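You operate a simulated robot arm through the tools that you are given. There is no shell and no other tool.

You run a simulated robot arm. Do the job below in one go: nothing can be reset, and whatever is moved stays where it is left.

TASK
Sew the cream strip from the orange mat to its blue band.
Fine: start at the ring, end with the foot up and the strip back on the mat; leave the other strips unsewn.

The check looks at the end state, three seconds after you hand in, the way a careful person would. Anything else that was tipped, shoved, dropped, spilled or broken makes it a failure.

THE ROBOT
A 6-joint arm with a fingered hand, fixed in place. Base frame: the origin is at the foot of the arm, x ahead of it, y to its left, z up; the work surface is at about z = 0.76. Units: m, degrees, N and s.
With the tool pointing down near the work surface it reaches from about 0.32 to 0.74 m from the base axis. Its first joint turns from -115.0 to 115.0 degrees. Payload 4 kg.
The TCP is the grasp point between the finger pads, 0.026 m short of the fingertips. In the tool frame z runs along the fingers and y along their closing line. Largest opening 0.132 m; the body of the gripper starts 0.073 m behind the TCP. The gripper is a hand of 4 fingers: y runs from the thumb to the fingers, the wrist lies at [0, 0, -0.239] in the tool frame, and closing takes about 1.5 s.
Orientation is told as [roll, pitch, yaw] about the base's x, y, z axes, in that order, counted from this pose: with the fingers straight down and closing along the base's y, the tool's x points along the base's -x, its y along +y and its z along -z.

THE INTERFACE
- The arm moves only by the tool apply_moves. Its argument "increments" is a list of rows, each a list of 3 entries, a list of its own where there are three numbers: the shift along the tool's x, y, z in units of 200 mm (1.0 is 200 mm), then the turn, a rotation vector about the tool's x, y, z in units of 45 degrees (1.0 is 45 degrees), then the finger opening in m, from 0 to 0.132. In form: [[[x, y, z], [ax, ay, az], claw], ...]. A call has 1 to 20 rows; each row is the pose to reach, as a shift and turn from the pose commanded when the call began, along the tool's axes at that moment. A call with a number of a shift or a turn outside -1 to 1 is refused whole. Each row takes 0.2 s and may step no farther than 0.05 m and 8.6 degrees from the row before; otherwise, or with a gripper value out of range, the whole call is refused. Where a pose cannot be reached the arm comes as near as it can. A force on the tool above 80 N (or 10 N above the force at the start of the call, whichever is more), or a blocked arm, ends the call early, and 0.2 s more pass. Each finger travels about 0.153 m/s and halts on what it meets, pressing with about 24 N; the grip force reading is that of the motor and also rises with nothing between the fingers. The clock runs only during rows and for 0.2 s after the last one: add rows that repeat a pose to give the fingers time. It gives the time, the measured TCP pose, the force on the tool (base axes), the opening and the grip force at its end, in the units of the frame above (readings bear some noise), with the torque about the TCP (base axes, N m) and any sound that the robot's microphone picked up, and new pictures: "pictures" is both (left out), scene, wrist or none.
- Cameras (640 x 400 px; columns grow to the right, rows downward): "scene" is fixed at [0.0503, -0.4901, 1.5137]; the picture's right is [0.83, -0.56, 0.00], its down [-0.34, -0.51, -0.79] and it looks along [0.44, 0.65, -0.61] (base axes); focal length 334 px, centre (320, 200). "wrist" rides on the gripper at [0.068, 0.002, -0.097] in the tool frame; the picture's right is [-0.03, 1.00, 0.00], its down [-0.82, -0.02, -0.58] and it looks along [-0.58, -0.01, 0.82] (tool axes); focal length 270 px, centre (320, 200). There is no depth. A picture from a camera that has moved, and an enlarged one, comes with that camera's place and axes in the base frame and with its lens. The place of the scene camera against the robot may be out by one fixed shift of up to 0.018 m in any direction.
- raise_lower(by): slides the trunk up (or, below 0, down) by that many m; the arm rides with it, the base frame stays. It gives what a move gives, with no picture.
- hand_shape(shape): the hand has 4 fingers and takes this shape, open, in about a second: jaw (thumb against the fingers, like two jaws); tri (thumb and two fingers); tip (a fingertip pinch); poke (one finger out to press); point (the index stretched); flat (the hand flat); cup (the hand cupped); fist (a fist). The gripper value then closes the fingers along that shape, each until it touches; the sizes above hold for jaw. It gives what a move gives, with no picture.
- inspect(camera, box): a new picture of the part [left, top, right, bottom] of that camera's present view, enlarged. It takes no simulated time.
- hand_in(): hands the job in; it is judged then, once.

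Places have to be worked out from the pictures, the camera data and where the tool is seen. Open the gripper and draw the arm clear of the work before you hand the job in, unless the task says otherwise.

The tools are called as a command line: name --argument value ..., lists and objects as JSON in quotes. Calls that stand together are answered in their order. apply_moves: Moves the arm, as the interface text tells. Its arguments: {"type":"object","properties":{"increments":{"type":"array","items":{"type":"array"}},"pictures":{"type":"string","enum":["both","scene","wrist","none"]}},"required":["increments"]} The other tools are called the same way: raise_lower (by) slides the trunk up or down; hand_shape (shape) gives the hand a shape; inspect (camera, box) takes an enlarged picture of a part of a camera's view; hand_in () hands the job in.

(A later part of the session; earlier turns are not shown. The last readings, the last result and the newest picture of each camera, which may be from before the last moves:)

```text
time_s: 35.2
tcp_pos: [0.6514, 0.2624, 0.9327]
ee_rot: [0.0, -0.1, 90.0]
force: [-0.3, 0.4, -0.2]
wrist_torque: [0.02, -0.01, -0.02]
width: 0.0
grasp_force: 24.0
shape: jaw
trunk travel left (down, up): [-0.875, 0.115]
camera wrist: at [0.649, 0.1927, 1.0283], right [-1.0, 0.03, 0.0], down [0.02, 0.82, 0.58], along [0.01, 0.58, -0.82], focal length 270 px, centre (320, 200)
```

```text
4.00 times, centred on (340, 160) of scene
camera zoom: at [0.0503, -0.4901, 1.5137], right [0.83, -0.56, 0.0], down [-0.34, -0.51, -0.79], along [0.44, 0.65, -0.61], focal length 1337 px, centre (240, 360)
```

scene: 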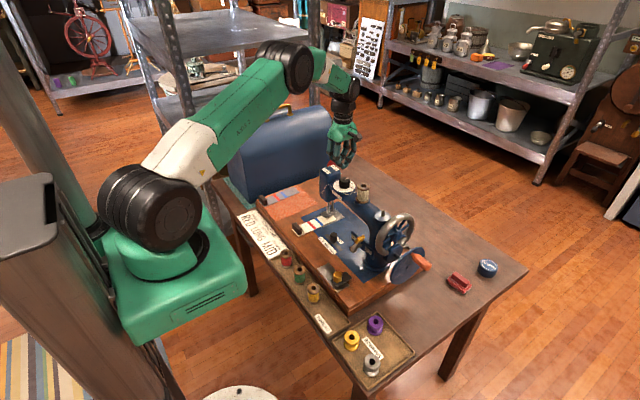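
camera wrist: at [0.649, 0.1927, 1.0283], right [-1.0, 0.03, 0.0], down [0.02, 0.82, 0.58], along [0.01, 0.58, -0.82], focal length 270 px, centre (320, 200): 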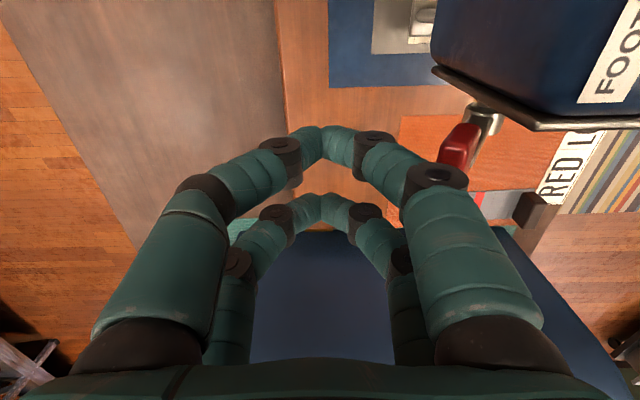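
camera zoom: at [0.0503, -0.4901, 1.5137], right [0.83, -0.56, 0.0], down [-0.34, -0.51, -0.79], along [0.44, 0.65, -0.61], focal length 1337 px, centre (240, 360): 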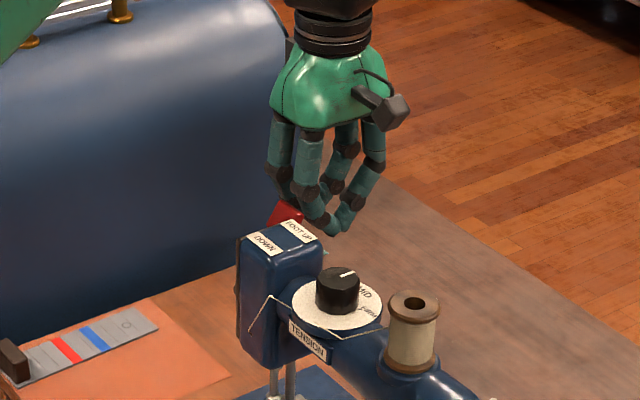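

The closed hand forms a cage, and the −x finger knuckle sits just behind the red handle. I'll push in −x in stages, watching the force and the lever.

apply_moves --increments '[[[0, 0.05, 0], [0, 0, 0], 0.0], [[0, 0.1, 0], [0, 0, 0], 0.0], [[0, 0.15, 0], [0, 0, 0], 0.0], [[0, 0.2, 0], [0, 0, 0], 0.0], [[0, 0.2, 0], [0, 0, 0], 0.0]]' --pictures "both"

inspect --camera "wrist" --box '[270, 60, 510, 260]'

inspect --camera "scene" --box '[290, 110, 390, 210]'

```text
time_s: 36.4
tcp_pos: [0.608, 0.2631, 0.9312]
ee_rot: [0.0, 0.0, 90.0]
force: [0.0, 0.6, 0.1]
wrist_torque: [0.03, 0.0, 0.0]
width: 0.0
grasp_force: 24.0
shape: jaw
trunk travel left (down, up): [-0.875, 0.115]
camera wrist: at [0.6079, 0.1936, 1.0278], right [-1.0, 0.03, 0.0], down [0.02, 0.82, 0.58], along [0.01, 0.58, -0.82], focal length 270 px, centre (320, 200)
```

scene: 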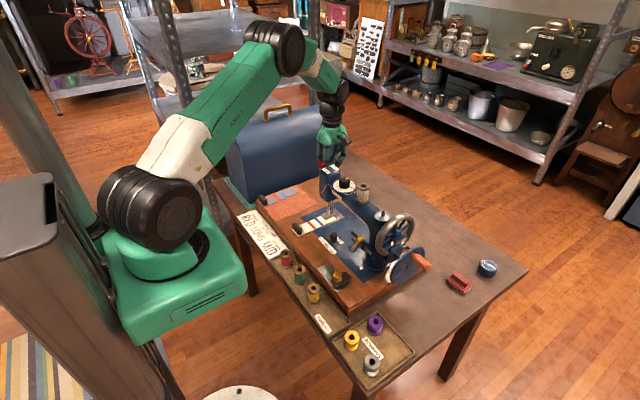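
wrist: 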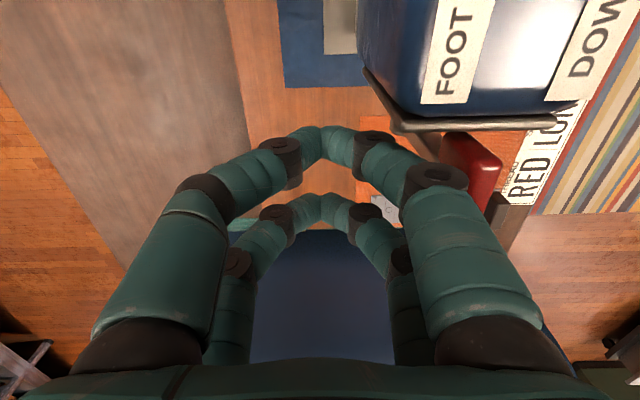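

```text
2.00 times, centred on (390, 160) of wrist
camera zoom: at [0.6079, 0.1936, 1.0278], right [-1.0, 0.03, 0.0], down [0.02, 0.82, 0.58], along [0.01, 0.58, -0.82], focal length 541 px, centre (180, 280)
```

zoom: 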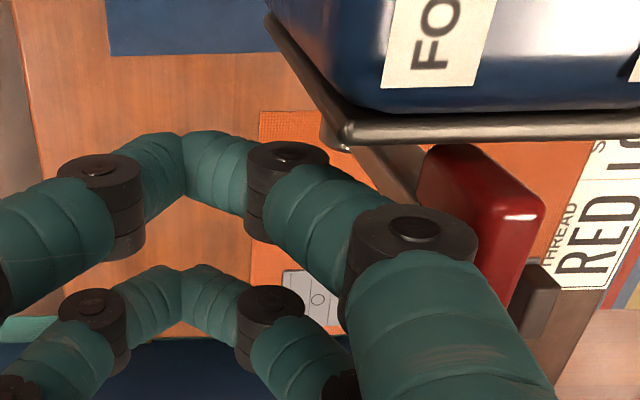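

```text
4.00 times, centred on (340, 160) of scene
camera zoom: at [0.0503, -0.4901, 1.5137], right [0.83, -0.56, 0.0], down [-0.34, -0.51, -0.79], along [0.44, 0.65, -0.61], focal length 1337 px, centre (240, 360)
```

zoom: 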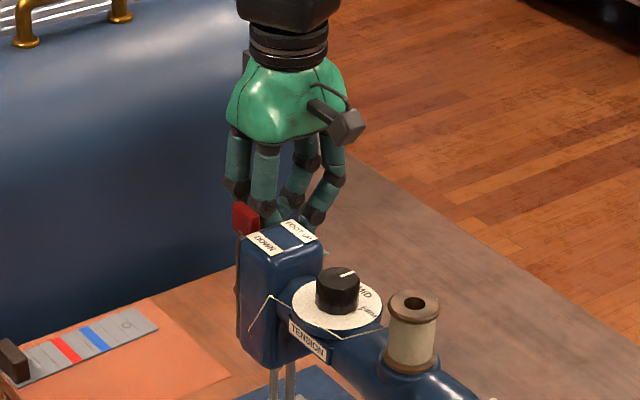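

The lever is swinging over with almost no force. Pushing the remaining 31 mm.

apply_moves --increments '[[[0, 0.05, 0], [0, 0, 0], 0.0], [[0, 0.1, 0], [0, 0, 0], 0.0], [[0, 0.15, 0], [0, 0, 0], 0.0], [[0, 0.15, 0], [0, 0, 0], 0.0]]' --pictures "both"

inspect --camera "wrist" --box '[270, 60, 510, 260]'

inspect --camera "scene" --box '[300, 160, 360, 230]'

```text
time_s: 37.4
tcp_pos: [0.5786, 0.2623, 0.9325]
ee_rot: [0.0, 0.0, 90.0]
force: [-0.2, -0.9, 0.0]
wrist_torque: [0.01, 0.01, 0.02]
width: 0.0
grasp_force: 24.2
shape: jaw
trunk travel left (down, up): [-0.875, 0.115]
camera wrist: at [0.5782, 0.1931, 1.0291], right [-1.0, 0.03, 0.0], down [0.02, 0.82, 0.58], along [0.01, 0.58, -0.82], focal length 270 px, centre (320, 200)
```

scene: 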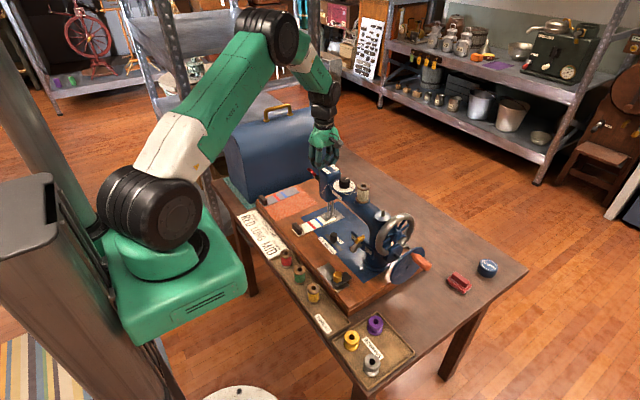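
wrist: 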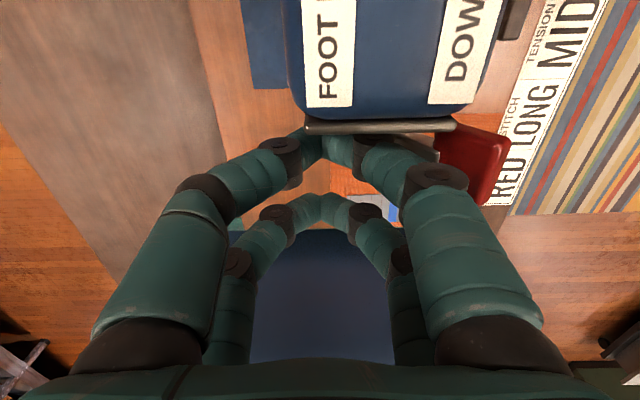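

```text
2.00 times, centred on (390, 160) of wrist
camera zoom: at [0.5782, 0.1931, 1.0291], right [-1.0, 0.03, 0.0], down [0.02, 0.82, 0.58], along [0.01, 0.58, -0.82], focal length 541 px, centre (180, 280)
```

zoom: 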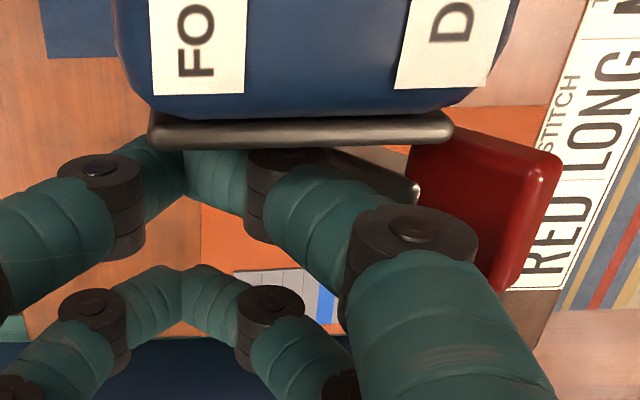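

```text
5.71 times, centred on (330, 195) of scene
camera zoom: at [0.0503, -0.4901, 1.5137], right [0.83, -0.56, 0.0], down [-0.34, -0.51, -0.79], along [0.44, 0.65, -0.61], focal length 1910 px, centre (263, 229)
```

zoom: 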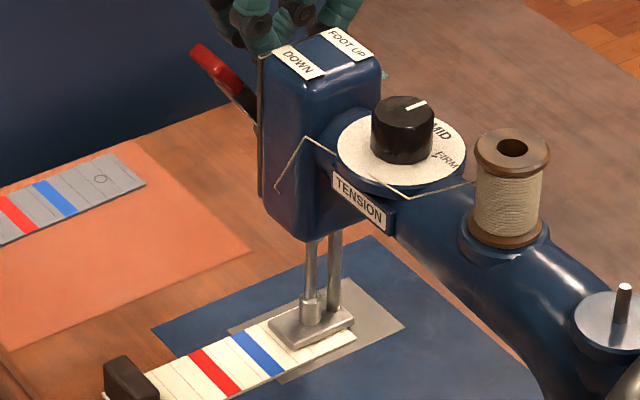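

The lever is now at DOWN and the foot has dropped onto the strip. Zooming in to confirm the strip position.

inspect --camera "scene" --box '[290, 190, 345, 235]'

inspect --camera "scene" --box '[315, 150, 365, 200]'

```text
8.89 times, centred on (318, 212) of scene
camera zoom: at [0.0503, -0.4901, 1.5137], right [0.83, -0.56, 0.0], down [-0.34, -0.51, -0.79], along [0.44, 0.65, -0.61], focal length 2971 px, centre (342, 89)
```

zoom: 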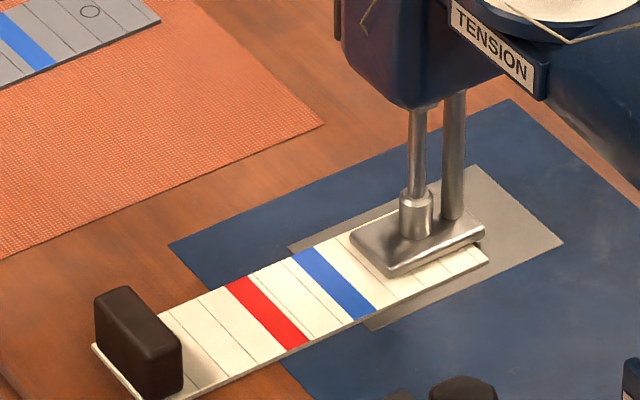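

```text
8.00 times, centred on (340, 175) of scene
camera zoom: at [0.0503, -0.4901, 1.5137], right [0.83, -0.56, 0.0], down [-0.34, -0.51, -0.79], along [0.44, 0.65, -0.61], focal length 2674 px, centre (160, 400)
```

zoom: 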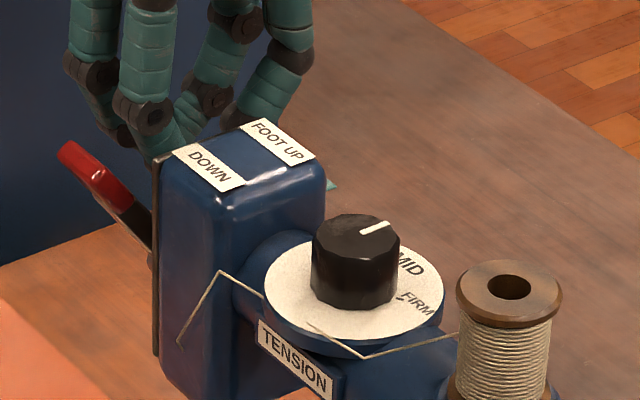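

I want to determine which bar carries the needle, so I'll compare the same zoom as before.

inspect --camera "scene" --box '[315, 200, 340, 225]'

inspect --camera "scene" --box '[318, 196, 338, 216]'

```text
16.00 times, centred on (328, 212) of scene
camera zoom: at [0.0503, -0.4901, 1.5137], right [0.83, -0.56, 0.0], down [-0.34, -0.51, -0.79], along [0.44, 0.65, -0.61], focal length 5348 px, centre (200, 0)
```

zoom: 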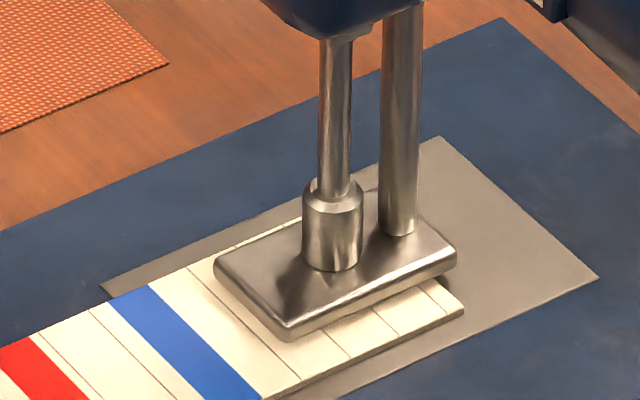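

```text
16.00 times, centred on (328, 206) of scene
camera zoom: at [0.0503, -0.4901, 1.5137], right [0.83, -0.56, 0.0], down [-0.34, -0.51, -0.79], along [0.44, 0.65, -0.61], focal length 5348 px, centre (192, 104)
```

zoom: 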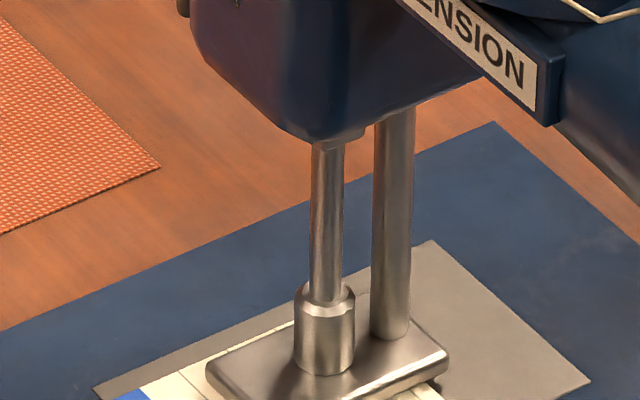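

The foot plate is centred on the front bar, which I take as the needle line. Now I'll raise the hand straight up away from the lever and travel to the crank at a height that clears the spool.

apply_moves --increments '[[[0, 0, -0.2], [0, 0, 0], 0.0], [[0, 0, -0.4], [0, 0, 0], 0.0], [[0, 0, -0.6], [0, 0, 0], 0.02], [[0, 0, -0.8], [0, 0, 0], 0.04], [[0.1, 0, -0.9], [0, 0, 0], 0.06], [[0.3, 0, -0.95], [0, 0, 0], 0.06], [[0.5, 0, -0.95], [0, 0, 0], 0.06], [[0.7, 0, -0.95], [0, 0, 0], 0.06], [[0.9, 0, -0.95], [0, 0, 0], 0.06]]' --pictures "none"

apply_moves --increments '[[[0.2, 0.02, 0], [0, 0, 0], 0.06], [[0.4, 0.04, 0], [0, 0, 0], 0.06], [[0.6, 0.06, 0], [0, 0, 0], 0.06], [[0.8, 0.08, 0], [0, 0, 0], 0.06], [[1.0, 0.1, 0], [0, 0, 0], 0.06]]' --pictures "none"

apply_moves --increments '[[[0.15, 0, 0], [0, 0, 0], 0.06], [[0.3, 0, 0], [0, 0, 0], 0.06], [[0.34, 0, 0.1], [0, 0, 0], 0.06], [[0.34, 0, 0.25], [0, 0, 0], 0.06], [[0.34, 0, 0.4], [0, 0, 0], 0.06], [[0.34, 0, 0.4], [0, 0, 0], 0.06]]' --pictures "both"

```text
time_s: 39.4
tcp_pos: [0.5787, 0.0813, 1.1191]
ee_rot: [-0.1, 0.0, 90.1]
force: [-0.4, -0.7, -0.3]
wrist_torque: [0.01, -0.01, 0.01]
width: 0.0596
grasp_force: 0.1
shape: jaw
trunk travel left (down, up): [-0.875, 0.115]
```

```text
time_s: 40.6
tcp_pos: [0.5507, -0.0272, 1.0986]
ee_rot: [-1.2, 5.1, 85.8]
force: [-0.1, 0.8, 0.2]
wrist_torque: [0.04, -0.02, -0.04]
width: 0.0595
grasp_force: 0.0
shape: jaw
out of reach, approached as far as the arm can: row 1, 2, 3, 4, 5
trunk travel left (down, up): [-0.875, 0.115]
```

```text
time_s: 42.0
tcp_pos: [0.5411, -0.079, 1.0153]
ee_rot: [-1.4, 6.8, 84.9]
force: [-0.5, 0.8, 0.0]
wrist_torque: [-0.01, 0.01, 0.02]
width: 0.0595
grasp_force: 0.0
shape: jaw
out of reach, approached as far as the arm can: row 1, 2, 3, 4, 5, 6
trunk travel left (down, up): [-0.875, 0.115]
camera wrist: at [0.5326, -0.136, 1.1204], right [-0.99, 0.11, -0.03], down [0.09, 0.87, 0.48], along [0.08, 0.47, -0.88], focal length 270 px, centre (320, 200)
```

scene: 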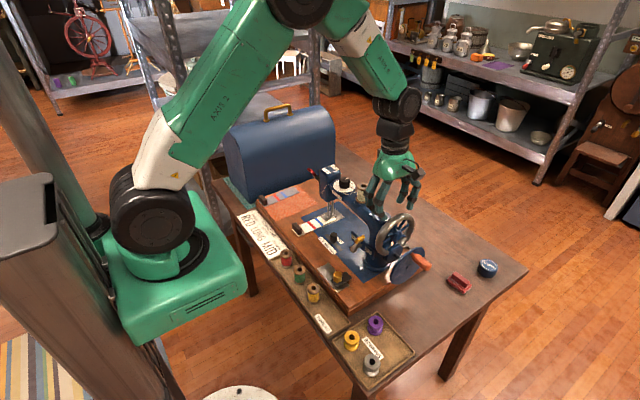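
wrist: 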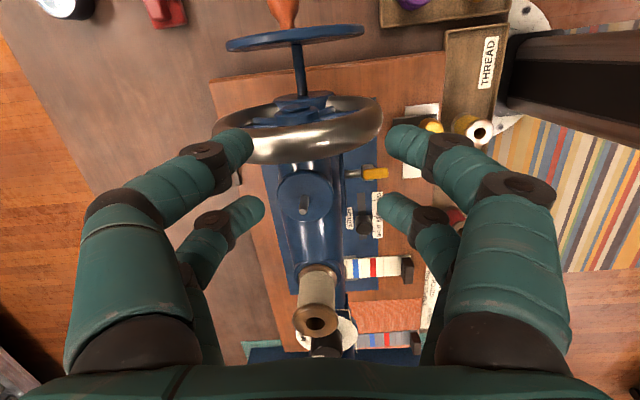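

Yaw 90° exceeds a wrist limit at this negative-y position. A yaw near 70° should be reachable, so I'll turn back 20°, slightly higher, over the crank.

apply_moves --increments '[[[0, 0, -0.1], [0, 0, 0.1], 0.06], [[0, 0, -0.1], [0, 0, 0.2], 0.06], [[0, 0, -0.1], [0, 0, 0.3], 0.06], [[0, 0, -0.1], [0, 0, 0.4], 0.06], [[0, 0, -0.1], [0, 0, 0.5], 0.06], [[0, 0, -0.1], [0, 0, 0.5], 0.06], [[0, 0, -0.1], [0, 0, 0.5], 0.06]]' --pictures "both"

```text
time_s: 43.6
tcp_pos: [0.5408, -0.0779, 1.0363]
ee_rot: [-2.8, 4.4, 63.2]
force: [-0.8, -0.3, 1.3]
wrist_torque: [-0.03, -0.02, -0.01]
width: 0.0594
grasp_force: 0.1
shape: jaw
trunk travel left (down, up): [-0.875, 0.115]
camera wrist: at [0.5081, -0.1311, 1.1379], right [-0.88, 0.47, -0.05], down [0.38, 0.77, 0.51], along [0.28, 0.43, -0.86], focal length 270 px, centre (320, 200)
```

scene: 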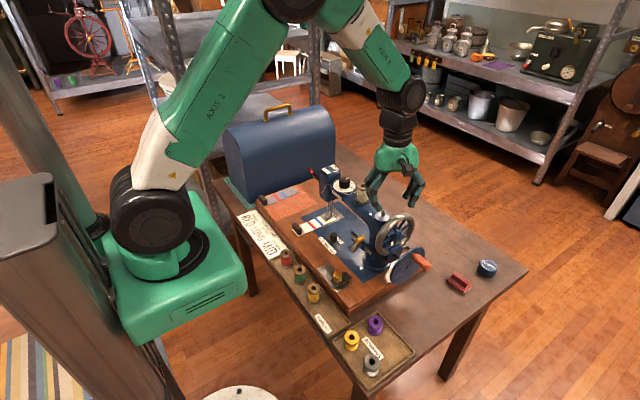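
wrist: 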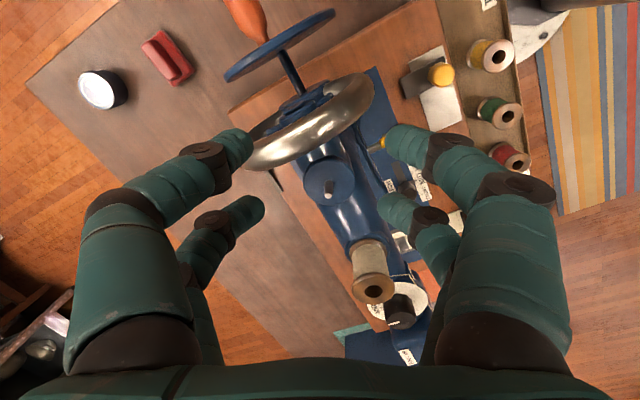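

The commanded pose reset to what was reached. A better option is yaw −90° (inside the wrist range here) with the hand tilted outward so the camera clears the handwheel. I'll rotate in steps while moving over to the crank.

apply_moves --increments '[[[0.078, -0.049, -0.02], [0, 0, 0.167], 0.06], [[0.156, -0.098, -0.04], [0, 0, 0.333], 0.06], [[0.234, -0.146, -0.06], [0, 0, 0.5], 0.06], [[0.312, -0.195, -0.08], [0, 0, 0.667], 0.06], [[0.39, -0.244, -0.1], [0, 0, 0.833], 0.06], [[0.469, -0.293, -0.1], [0, 0, 1.0], 0.06], [[0.469, -0.293, -0.1], [0, 0, 1.0], 0.06]]' --pictures "none"

apply_moves --increments '[[[0, 0, 0], [0, 0, 0.167], 0.06], [[0, 0, 0], [0, 0, 0.333], 0.06], [[0, 0, 0], [0, 0, 0.5], 0.06], [[0, 0, 0], [0, 0, 0.667], 0.06], [[0, 0, 0], [0, 0, 0.833], 0.06], [[0, 0, 0], [0, 0, 1.0], 0.06], [[0, 0, 0], [0, 0, 1.0], 0.06]]' --pictures "none"

apply_moves --increments '[[[0, 0, 0], [0, 0, 0.167], 0.06], [[0, 0, 0], [0, 0, 0.333], 0.06], [[0, 0, 0], [0, 0, 0.5], 0.06], [[0, 0, 0], [0, 0, 0.667], 0.06], [[0, 0, 0], [0, 0, 0.833], 0.06], [[0, 0, 0], [0, 0, 1.0], 0.06], [[0, 0, 0], [0, 0, 1.0], 0.06]]' --pictures "scene"

```text
time_s: 45.2
tcp_pos: [0.5482, -0.1869, 1.0666]
ee_rot: [-5.1, 1.1, 18.2]
force: [0.6, 0.6, 0.2]
wrist_torque: [-0.03, 0.04, -0.02]
width: 0.0598
grasp_force: 0.0
shape: jaw
trunk travel left (down, up): [-0.875, 0.115]
```

```text
time_s: 46.8
tcp_pos: [0.5512, -0.1867, 1.0667]
ee_rot: [-4.5, -2.9, -26.6]
force: [-0.7, -0.5, -0.1]
wrist_torque: [0.01, -0.01, -0.03]
width: 0.0597
grasp_force: 0.0
shape: jaw
trunk travel left (down, up): [-0.875, 0.115]
```

```text
time_s: 48.4
tcp_pos: [0.5513, -0.1862, 1.0657]
ee_rot: [-1.0, -5.1, -71.7]
force: [-0.2, 1.2, -0.4]
wrist_torque: [0.0, -0.01, -0.01]
width: 0.0598
grasp_force: 0.1
shape: jaw
trunk travel left (down, up): [-0.875, 0.115]
```

scene: 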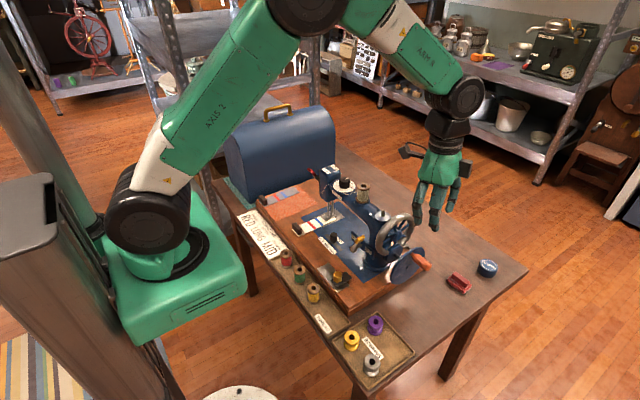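

Now at yaw −72°. I'll finish the turn to yaw −90° with a 20° tilt (fingers angled toward +y) and hover along the approach line to the handle.

apply_moves --increments '[[[-0.026, 0, 0.092], [-0.015, 0.111, 0.081], 0.06], [[-0.052, -0.001, 0.185], [-0.03, 0.221, 0.162], 0.06], [[-0.077, -0.001, 0.277], [-0.045, 0.332, 0.244], 0.06], [[-0.103, -0.002, 0.37], [-0.06, 0.442, 0.325], 0.06], [[-0.129, -0.002, 0.462], [-0.075, 0.553, 0.406], 0.06], [[-0.129, -0.002, 0.462], [-0.075, 0.553, 0.406], 0.06]]' --pictures "both"

inspect --camera "wrist" --box '[220, 100, 420, 260]'

inspect --camera "scene" --box '[360, 180, 460, 290]'

```text
time_s: 49.8
tcp_pos: [0.5588, -0.2171, 0.9765]
ee_rot: [0.0, 19.8, -90.0]
force: [-0.4, 0.0, 0.0]
wrist_torque: [0.0, -0.05, 0.0]
width: 0.0598
grasp_force: 0.0
shape: jaw
trunk travel left (down, up): [-0.875, 0.115]
camera wrist: at [0.5609, -0.1883, 1.0917], right [1.0, -0.03, -0.01], down [-0.02, -0.96, 0.27], along [-0.02, -0.27, -0.96], focal length 270 px, centre (320, 200)
```

scene: 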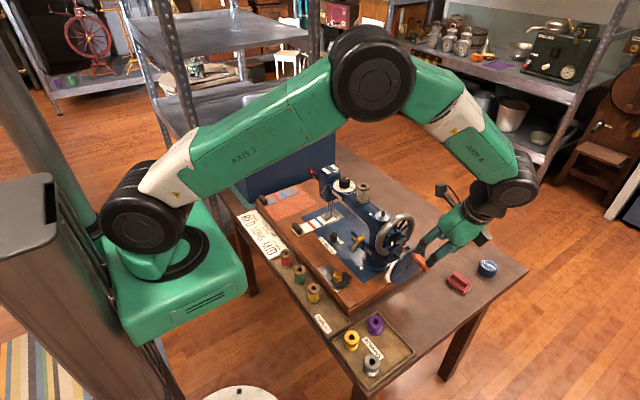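
wrist: 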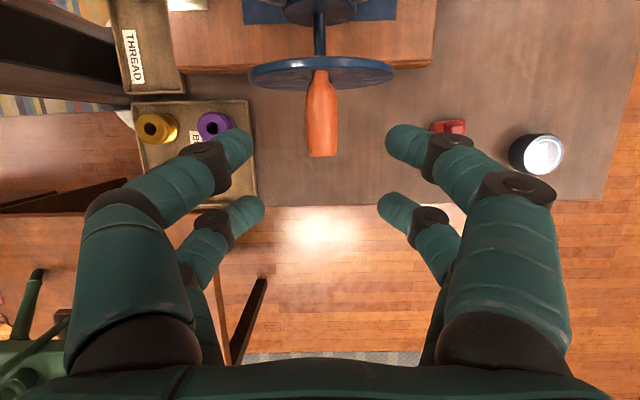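

```text
2.50 times, centred on (320, 180) of wrist
camera zoom: at [0.5609, -0.1883, 1.0917], right [1.0, -0.03, -0.01], down [-0.02, -0.96, 0.27], along [-0.02, -0.27, -0.96], focal length 676 px, centre (320, 250)
```

zoom: 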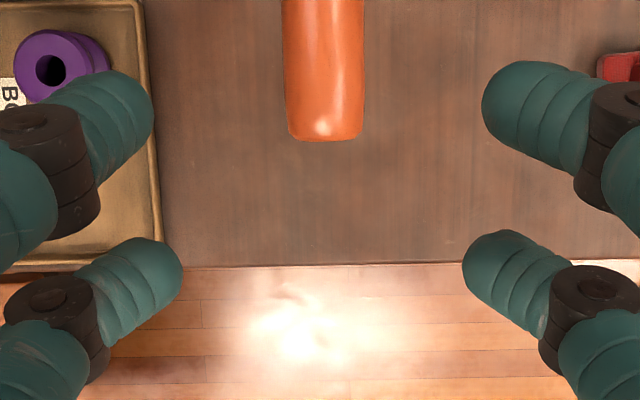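

```text
3.64 times, centred on (410, 235) of scene
camera zoom: at [0.0503, -0.4901, 1.5137], right [0.83, -0.56, 0.0], down [-0.34, -0.51, -0.79], along [0.44, 0.65, -0.61], focal length 1215 px, centre (-7, 73)
```

zoom: 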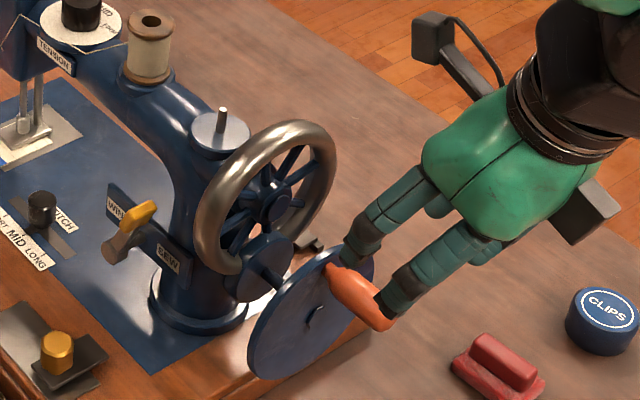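

Excellent alignment, and from above the handle looks centred on the disc. I'll zoom to measure the disc centre precisely in this view.

inspect --camera "wrist" --box '[230, 0, 410, 170]'

```text
2.35 times, centred on (320, 85) of wrist
camera zoom: at [0.5609, -0.1883, 1.0917], right [1.0, -0.03, -0.01], down [-0.02, -0.96, 0.27], along [-0.02, -0.27, -0.96], focal length 636 px, centre (320, 471)
```

zoom: 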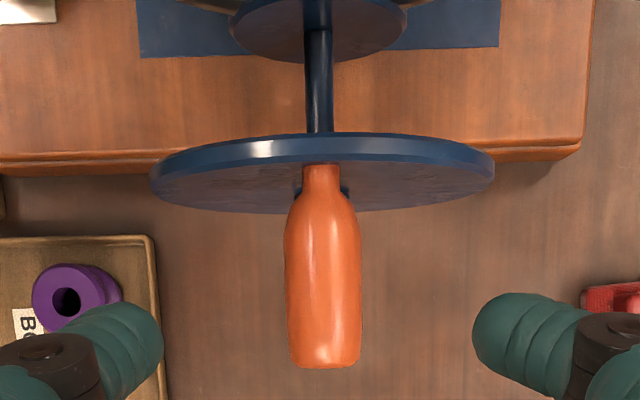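

Measured properly, the crank centre is at (0.560, 0.843) with the handle at top dead centre and radius about 0.048. I'll increase the tilt to 30° for extra camera clearance and line up with the handle.

apply_moves --increments '[[[-0.04, 0.003, 0.016], [0, 0.113, 0], 0.06], [[-0.083, 0.006, 0.033], [0, 0.227, 0], 0.06], [[-0.083, 0.006, 0.033], [0, 0.227, 0], 0.06]]' --pictures "wrist"

inspect --camera "wrist" --box '[220, 30, 420, 230]'

```text
time_s: 50.6
tcp_pos: [0.5604, -0.2324, 0.9659]
ee_rot: [0.0, 30.1, -90.1]
force: [-0.2, 0.3, 0.5]
wrist_torque: [-0.02, -0.01, 0.01]
width: 0.0597
grasp_force: 0.1
shape: jaw
trunk travel left (down, up): [-0.875, 0.115]
camera wrist: at [0.5627, -0.2221, 1.083], right [1.0, -0.02, -0.01], down [-0.02, -1.0, 0.09], along [-0.01, -0.09, -1.0], focal length 270 px, centre (320, 200)
```

wrist: 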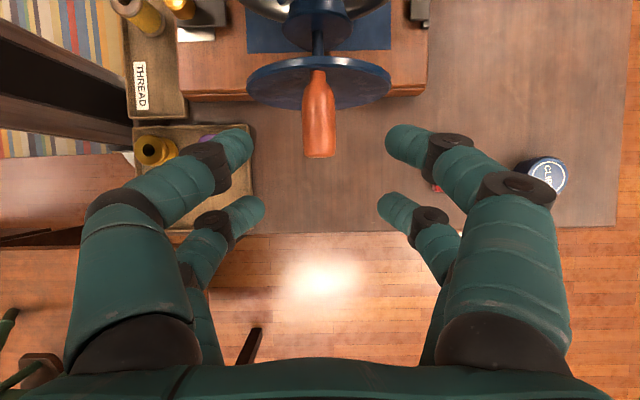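

```text
2.00 times, centred on (320, 130) of wrist
camera zoom: at [0.5627, -0.2221, 1.083], right [1.0, -0.02, -0.01], down [-0.02, -1.0, 0.09], along [-0.01, -0.09, -1.0], focal length 541 px, centre (320, 340)
```

zoom: 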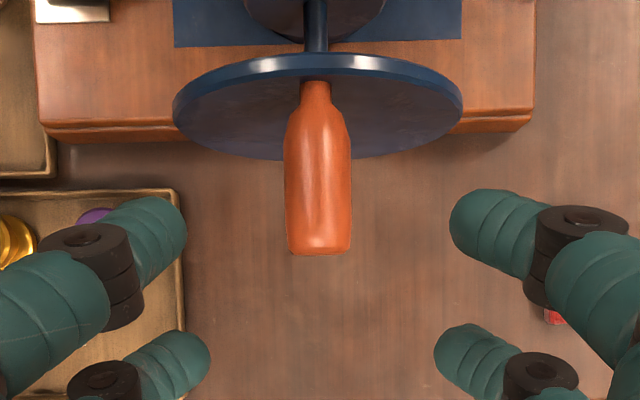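

Handle is centred between the fingers. Advancing 65 mm along the fingers to straddle it.

apply_moves --increments '[[[0, 0, 0.1], [0, 0, 0], 0.06], [[0, 0, 0.2], [0, 0, 0], 0.06], [[0, 0, 0.28], [0, 0, 0], 0.06], [[0, 0, 0.325], [0, 0, 0], 0.06], [[0, 0, 0.325], [0, 0, 0], 0.06]]' --pictures "both"

inspect --camera "wrist" --box '[220, 80, 420, 280]'

inspect --camera "scene" --box '[380, 200, 480, 290]'

```text
time_s: 51.8
tcp_pos: [0.5615, -0.2005, 0.9078]
ee_rot: [0.0, 30.0, -90.1]
force: [0.5, 0.2, 0.4]
wrist_torque: [0.0, -0.02, 0.02]
width: 0.0598
grasp_force: 0.0
shape: jaw
trunk travel left (down, up): [-0.875, 0.115]
camera wrist: at [0.563, -0.1907, 1.0261], right [1.0, -0.02, -0.01], down [-0.02, -1.0, 0.09], along [-0.02, -0.09, -1.0], focal length 270 px, centre (320, 200)
```

scene: 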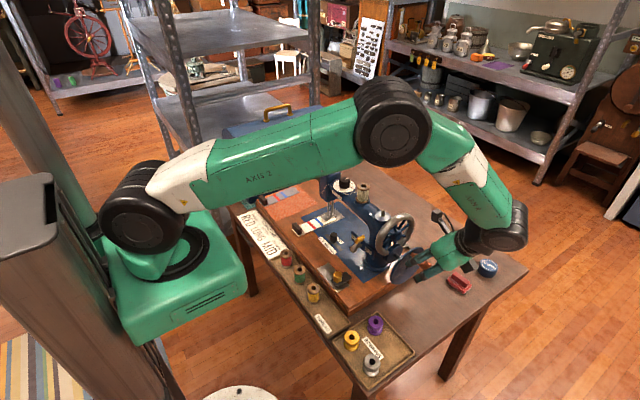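
wrist: 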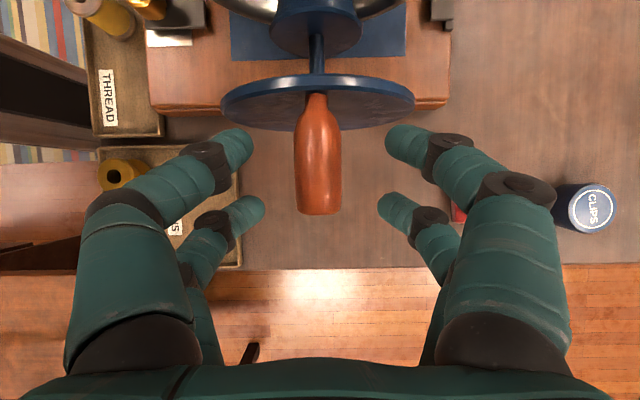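

```text
2.00 times, centred on (320, 180) of wrist
camera zoom: at [0.563, -0.1907, 1.0261], right [1.0, -0.02, -0.01], down [-0.02, -1.0, 0.09], along [-0.02, -0.09, -1.0], focal length 541 px, centre (320, 240)
```

zoom: 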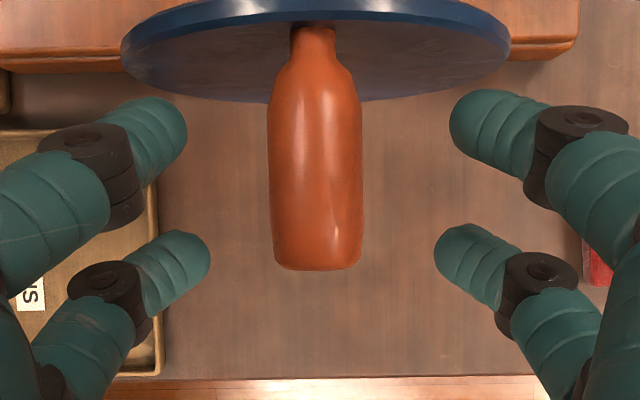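

```text
4.44 times, centred on (430, 245) of scene
camera zoom: at [0.0503, -0.4901, 1.5137], right [0.83, -0.56, 0.0], down [-0.34, -0.51, -0.79], along [0.44, 0.65, -0.61], focal length 1486 px, centre (-169, 0)
```

zoom: 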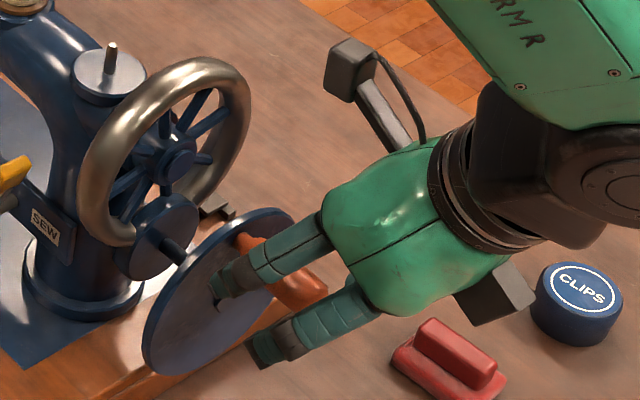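

Both finger pairs flank the handle. I'll shift 4 mm toward the disc for better purchase and close the grip.

apply_moves --increments '[[[0.0173, 0, 0.01], [0, 0, 0], 0.06], [[0.0173, 0, 0.01], [0, 0, 0], 0.045], [[0.0173, 0, 0.01], [0, 0, 0], 0.032], [[0.0173, 0, 0.01], [0, 0, 0], 0.022], [[0.0173, 0, 0.01], [0, 0, 0], 0.014], [[0.0173, 0, 0.01], [0, 0, 0], 0.006], [[0.0173, 0, 0.01], [0, 0, 0], 0.0], [[0.0173, 0, 0.01], [0, 0, 0], 0.0]]' --pictures "both"

inspect --camera "wrist" --box '[220, 80, 420, 280]'

inspect --camera "scene" --box '[315, 200, 340, 225]'

```text
time_s: 53.6
tcp_pos: [0.5591, -0.1964, 0.9074]
ee_rot: [-0.1, 30.0, -90.1]
force: [-1.6, 1.2, -4.9]
wrist_torque: [0.49, 0.02, 0.08]
width: 0.0129
grasp_force: 23.9
shape: jaw
trunk travel left (down, up): [-0.875, 0.115]
camera wrist: at [0.5624, -0.1867, 1.0255], right [1.0, -0.02, -0.01], down [-0.02, -1.0, 0.09], along [-0.02, -0.09, -1.0], focal length 270 px, centre (320, 200)
```

scene: 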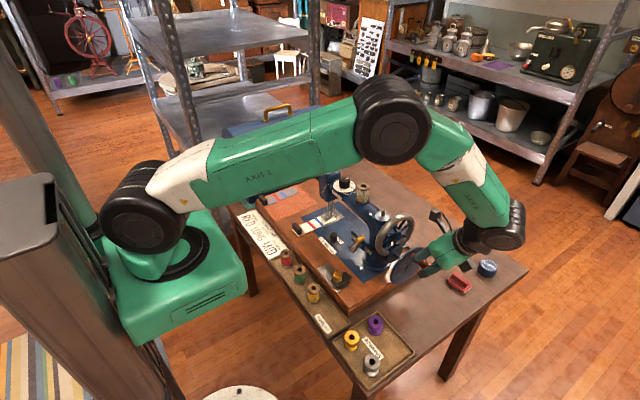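
wrist: 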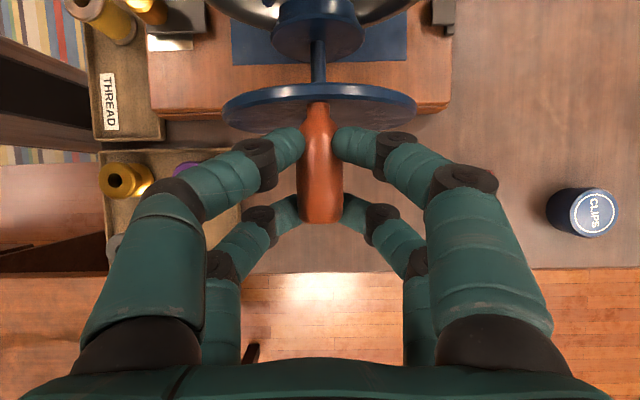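

```text
2.00 times, centred on (320, 180) of wrist
camera zoom: at [0.5624, -0.1867, 1.0255], right [1.0, -0.02, -0.01], down [-0.02, -1.0, 0.09], along [-0.02, -0.09, -1.0], focal length 541 px, centre (320, 240)
```

zoom: 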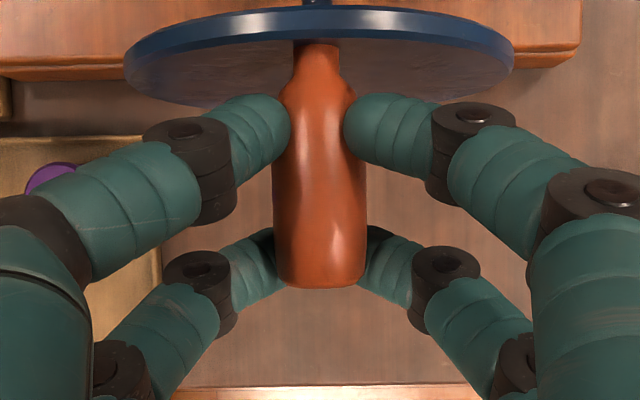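

```text
16.00 times, centred on (328, 212) of scene
camera zoom: at [0.0503, -0.4901, 1.5137], right [0.83, -0.56, 0.0], down [-0.34, -0.51, -0.79], along [0.44, 0.65, -0.61], focal length 5348 px, centre (200, 0)
```

zoom: 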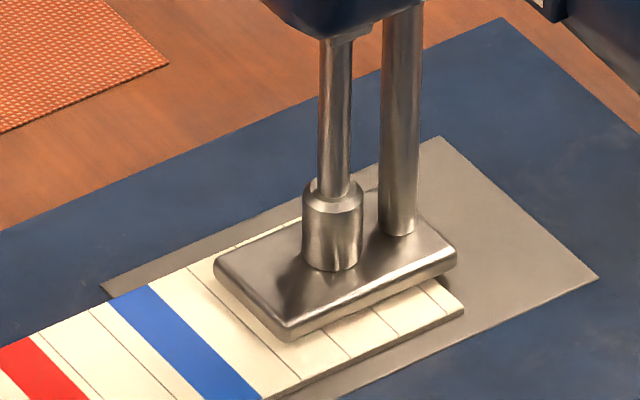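

Solid four-finger grip on the handle. I'll start with a small 36° test arc (top moving away, +x) and watch the force, the handwheel direction and the bars over the foot.

apply_moves --increments '[[[-0.0015, 0.0375, 0.0026], [0, 0, 0], 0.0], [[-0.0059, 0.0742, 0.0102], [0, 0, 0], 0.0], [[-0.0131, 0.109, 0.0226], [0, 0, 0], 0.0], [[-0.023, 0.1411, 0.0397], [0, 0, 0], 0.0], [[-0.023, 0.1411, 0.0397], [0, 0, 0], 0.0]]' --pictures "both"

inspect --camera "scene" --box '[315, 200, 340, 225]'

inspect --camera "scene" --box '[370, 200, 450, 290]'

inspect --camera "wrist" --box '[220, 0, 420, 200]'

```text
time_s: 54.8
tcp_pos: [0.5895, -0.1966, 0.8985]
ee_rot: [-0.2, 29.9, -90.1]
force: [-7.5, 1.8, -10.5]
wrist_torque: [0.43, 0.12, 0.18]
width: 0.0128
grasp_force: 23.8
shape: jaw
trunk travel left (down, up): [-0.875, 0.115]
camera wrist: at [0.5911, -0.1867, 1.0167], right [1.0, -0.02, -0.01], down [-0.02, -1.0, 0.09], along [-0.02, -0.09, -1.0], focal length 270 px, centre (320, 200)
```

scene: 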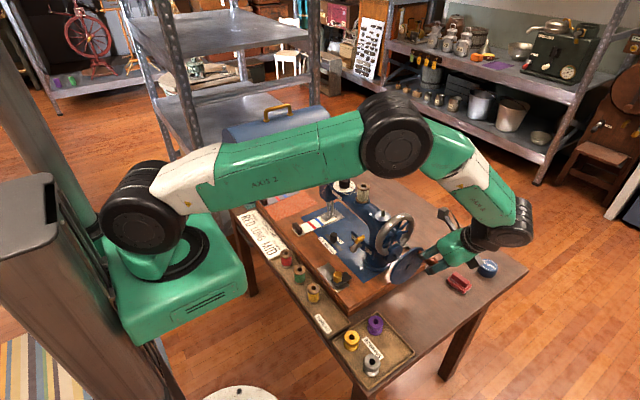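
wrist: 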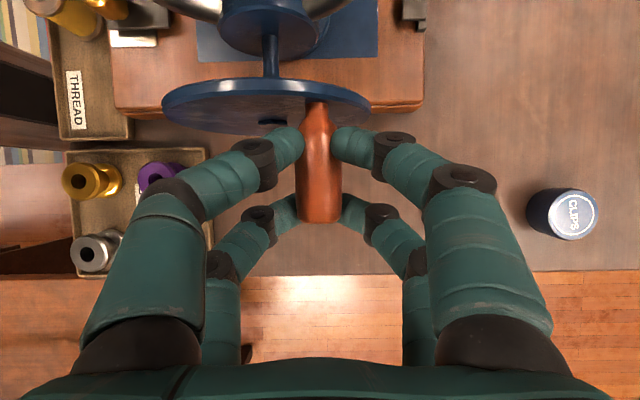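

```text
16.00 times, centred on (328, 212) of scene
camera zoom: at [0.0503, -0.4901, 1.5137], right [0.83, -0.56, 0.0], down [-0.34, -0.51, -0.79], along [0.44, 0.65, -0.61], focal length 5348 px, centre (200, 0)
```

zoom: 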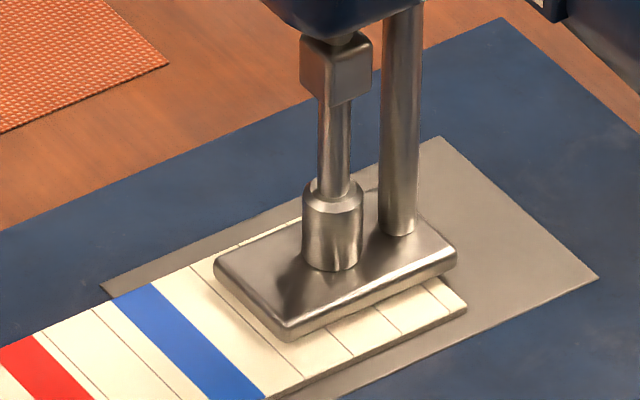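

```text
4.44 times, centred on (410, 245) of scene
camera zoom: at [0.0503, -0.4901, 1.5137], right [0.83, -0.56, 0.0], down [-0.34, -0.51, -0.79], along [0.44, 0.65, -0.61], focal length 1486 px, centre (-80, 0)
```

zoom: 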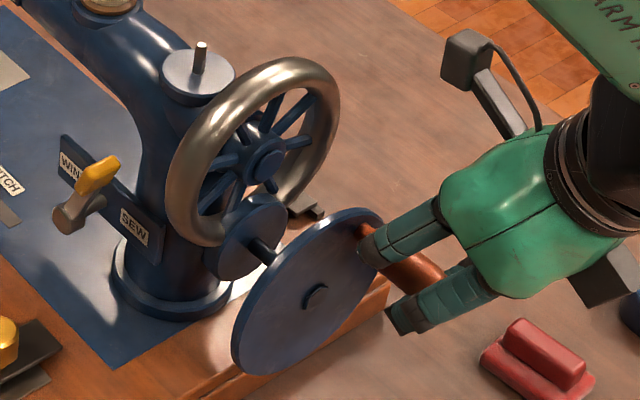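

```text
2.00 times, centred on (320, 100) of wrist
camera zoom: at [0.5911, -0.1867, 1.0167], right [1.0, -0.02, -0.01], down [-0.02, -1.0, 0.09], along [-0.02, -0.09, -1.0], focal length 541 px, centre (320, 400)
```

zoom: 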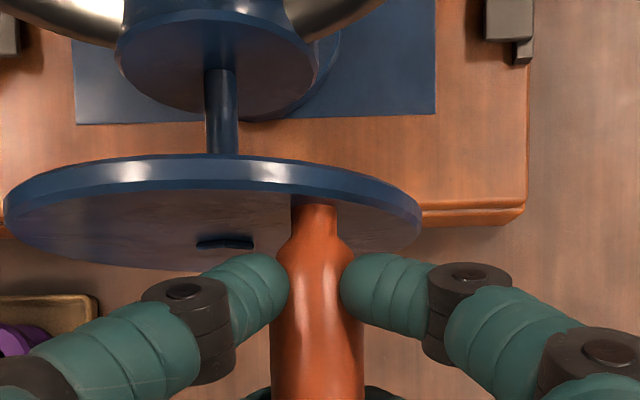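

The needle clamp block has emerged on the front bar, confirming the needle is there (over the ring), and the strip is feeding in +x as wanted. Forces are small, so I'll continue to 180°.

apply_moves --increments '[[[-0.0266, 0.0531, 0.0459], [0, 0, 0], 0.0], [[-0.0602, 0.0872, 0.1038], [0, 0, 0], 0.0], [[-0.0974, 0.099, 0.168], [0, 0, 0], 0.0], [[-0.1346, 0.0872, 0.2321], [0, 0, 0], 0.0], [[-0.1681, 0.0531, 0.29], [0, 0, 0], 0.0], [[-0.1947, 0, 0.336], [0, 0, 0], 0.0], [[-0.2118, -0.0669, 0.3655], [0, 0, 0], 0.0], [[-0.2177, -0.1411, 0.3756], [0, 0, 0], 0.0], [[-0.2177, -0.1411, 0.3756], [0, 0, 0], 0.0]]' --pictures "both"

inspect --camera "scene" --box '[305, 195, 345, 230]'

inspect --camera "scene" --box '[370, 200, 450, 290]'

inspect --camera "wrist" --box '[220, 80, 420, 280]'

```text
time_s: 56.8
tcp_pos: [0.5606, -0.196, 0.8114]
ee_rot: [-0.2, 30.0, -90.3]
force: [-1.3, 6.3, -16.2]
wrist_torque: [0.41, 0.0, 0.06]
width: 0.0124
grasp_force: 23.6
shape: jaw
trunk travel left (down, up): [-0.875, 0.115]
camera wrist: at [0.5626, -0.1869, 0.93], right [1.0, -0.02, -0.02], down [-0.02, -1.0, 0.09], along [-0.02, -0.09, -1.0], focal length 270 px, centre (320, 200)
```

scene: 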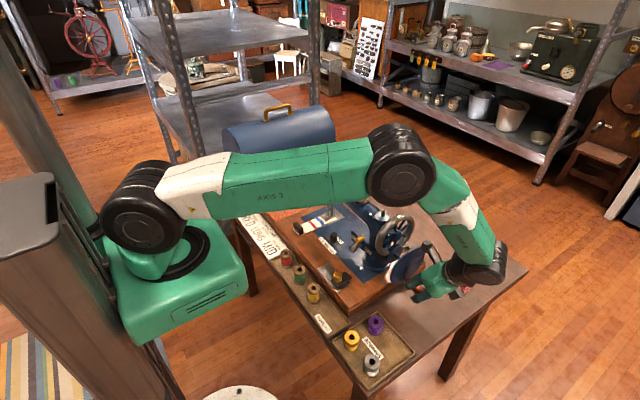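
wrist: 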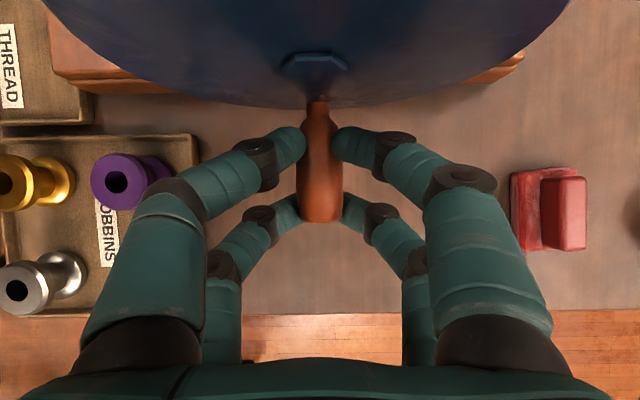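

```text
11.43 times, centred on (325, 212) of scene
camera zoom: at [0.0503, -0.4901, 1.5137], right [0.83, -0.56, 0.0], down [-0.34, -0.51, -0.79], along [0.44, 0.65, -0.61], focal length 3820 px, centre (263, 57)
```

zoom: 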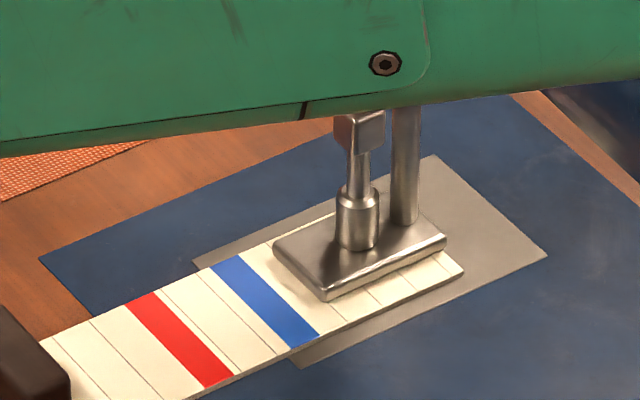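

```text
4.44 times, centred on (410, 245) of scene
camera zoom: at [0.0503, -0.4901, 1.5137], right [0.83, -0.56, 0.0], down [-0.34, -0.51, -0.79], along [0.44, 0.65, -0.61], focal length 1486 px, centre (-80, 0)
```

zoom: 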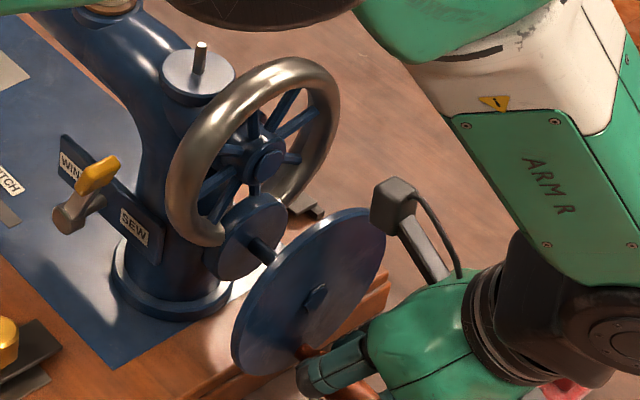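

```text
2.00 times, centred on (320, 180) of wrist
camera zoom: at [0.5626, -0.1869, 0.93], right [1.0, -0.02, -0.02], down [-0.02, -1.0, 0.09], along [-0.02, -0.09, -1.0], focal length 541 px, centre (320, 240)
```

zoom: 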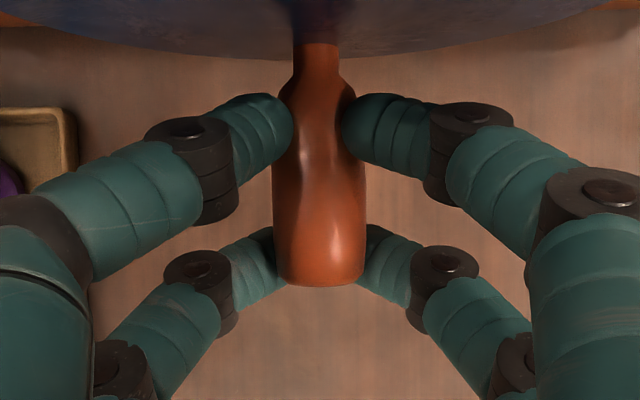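

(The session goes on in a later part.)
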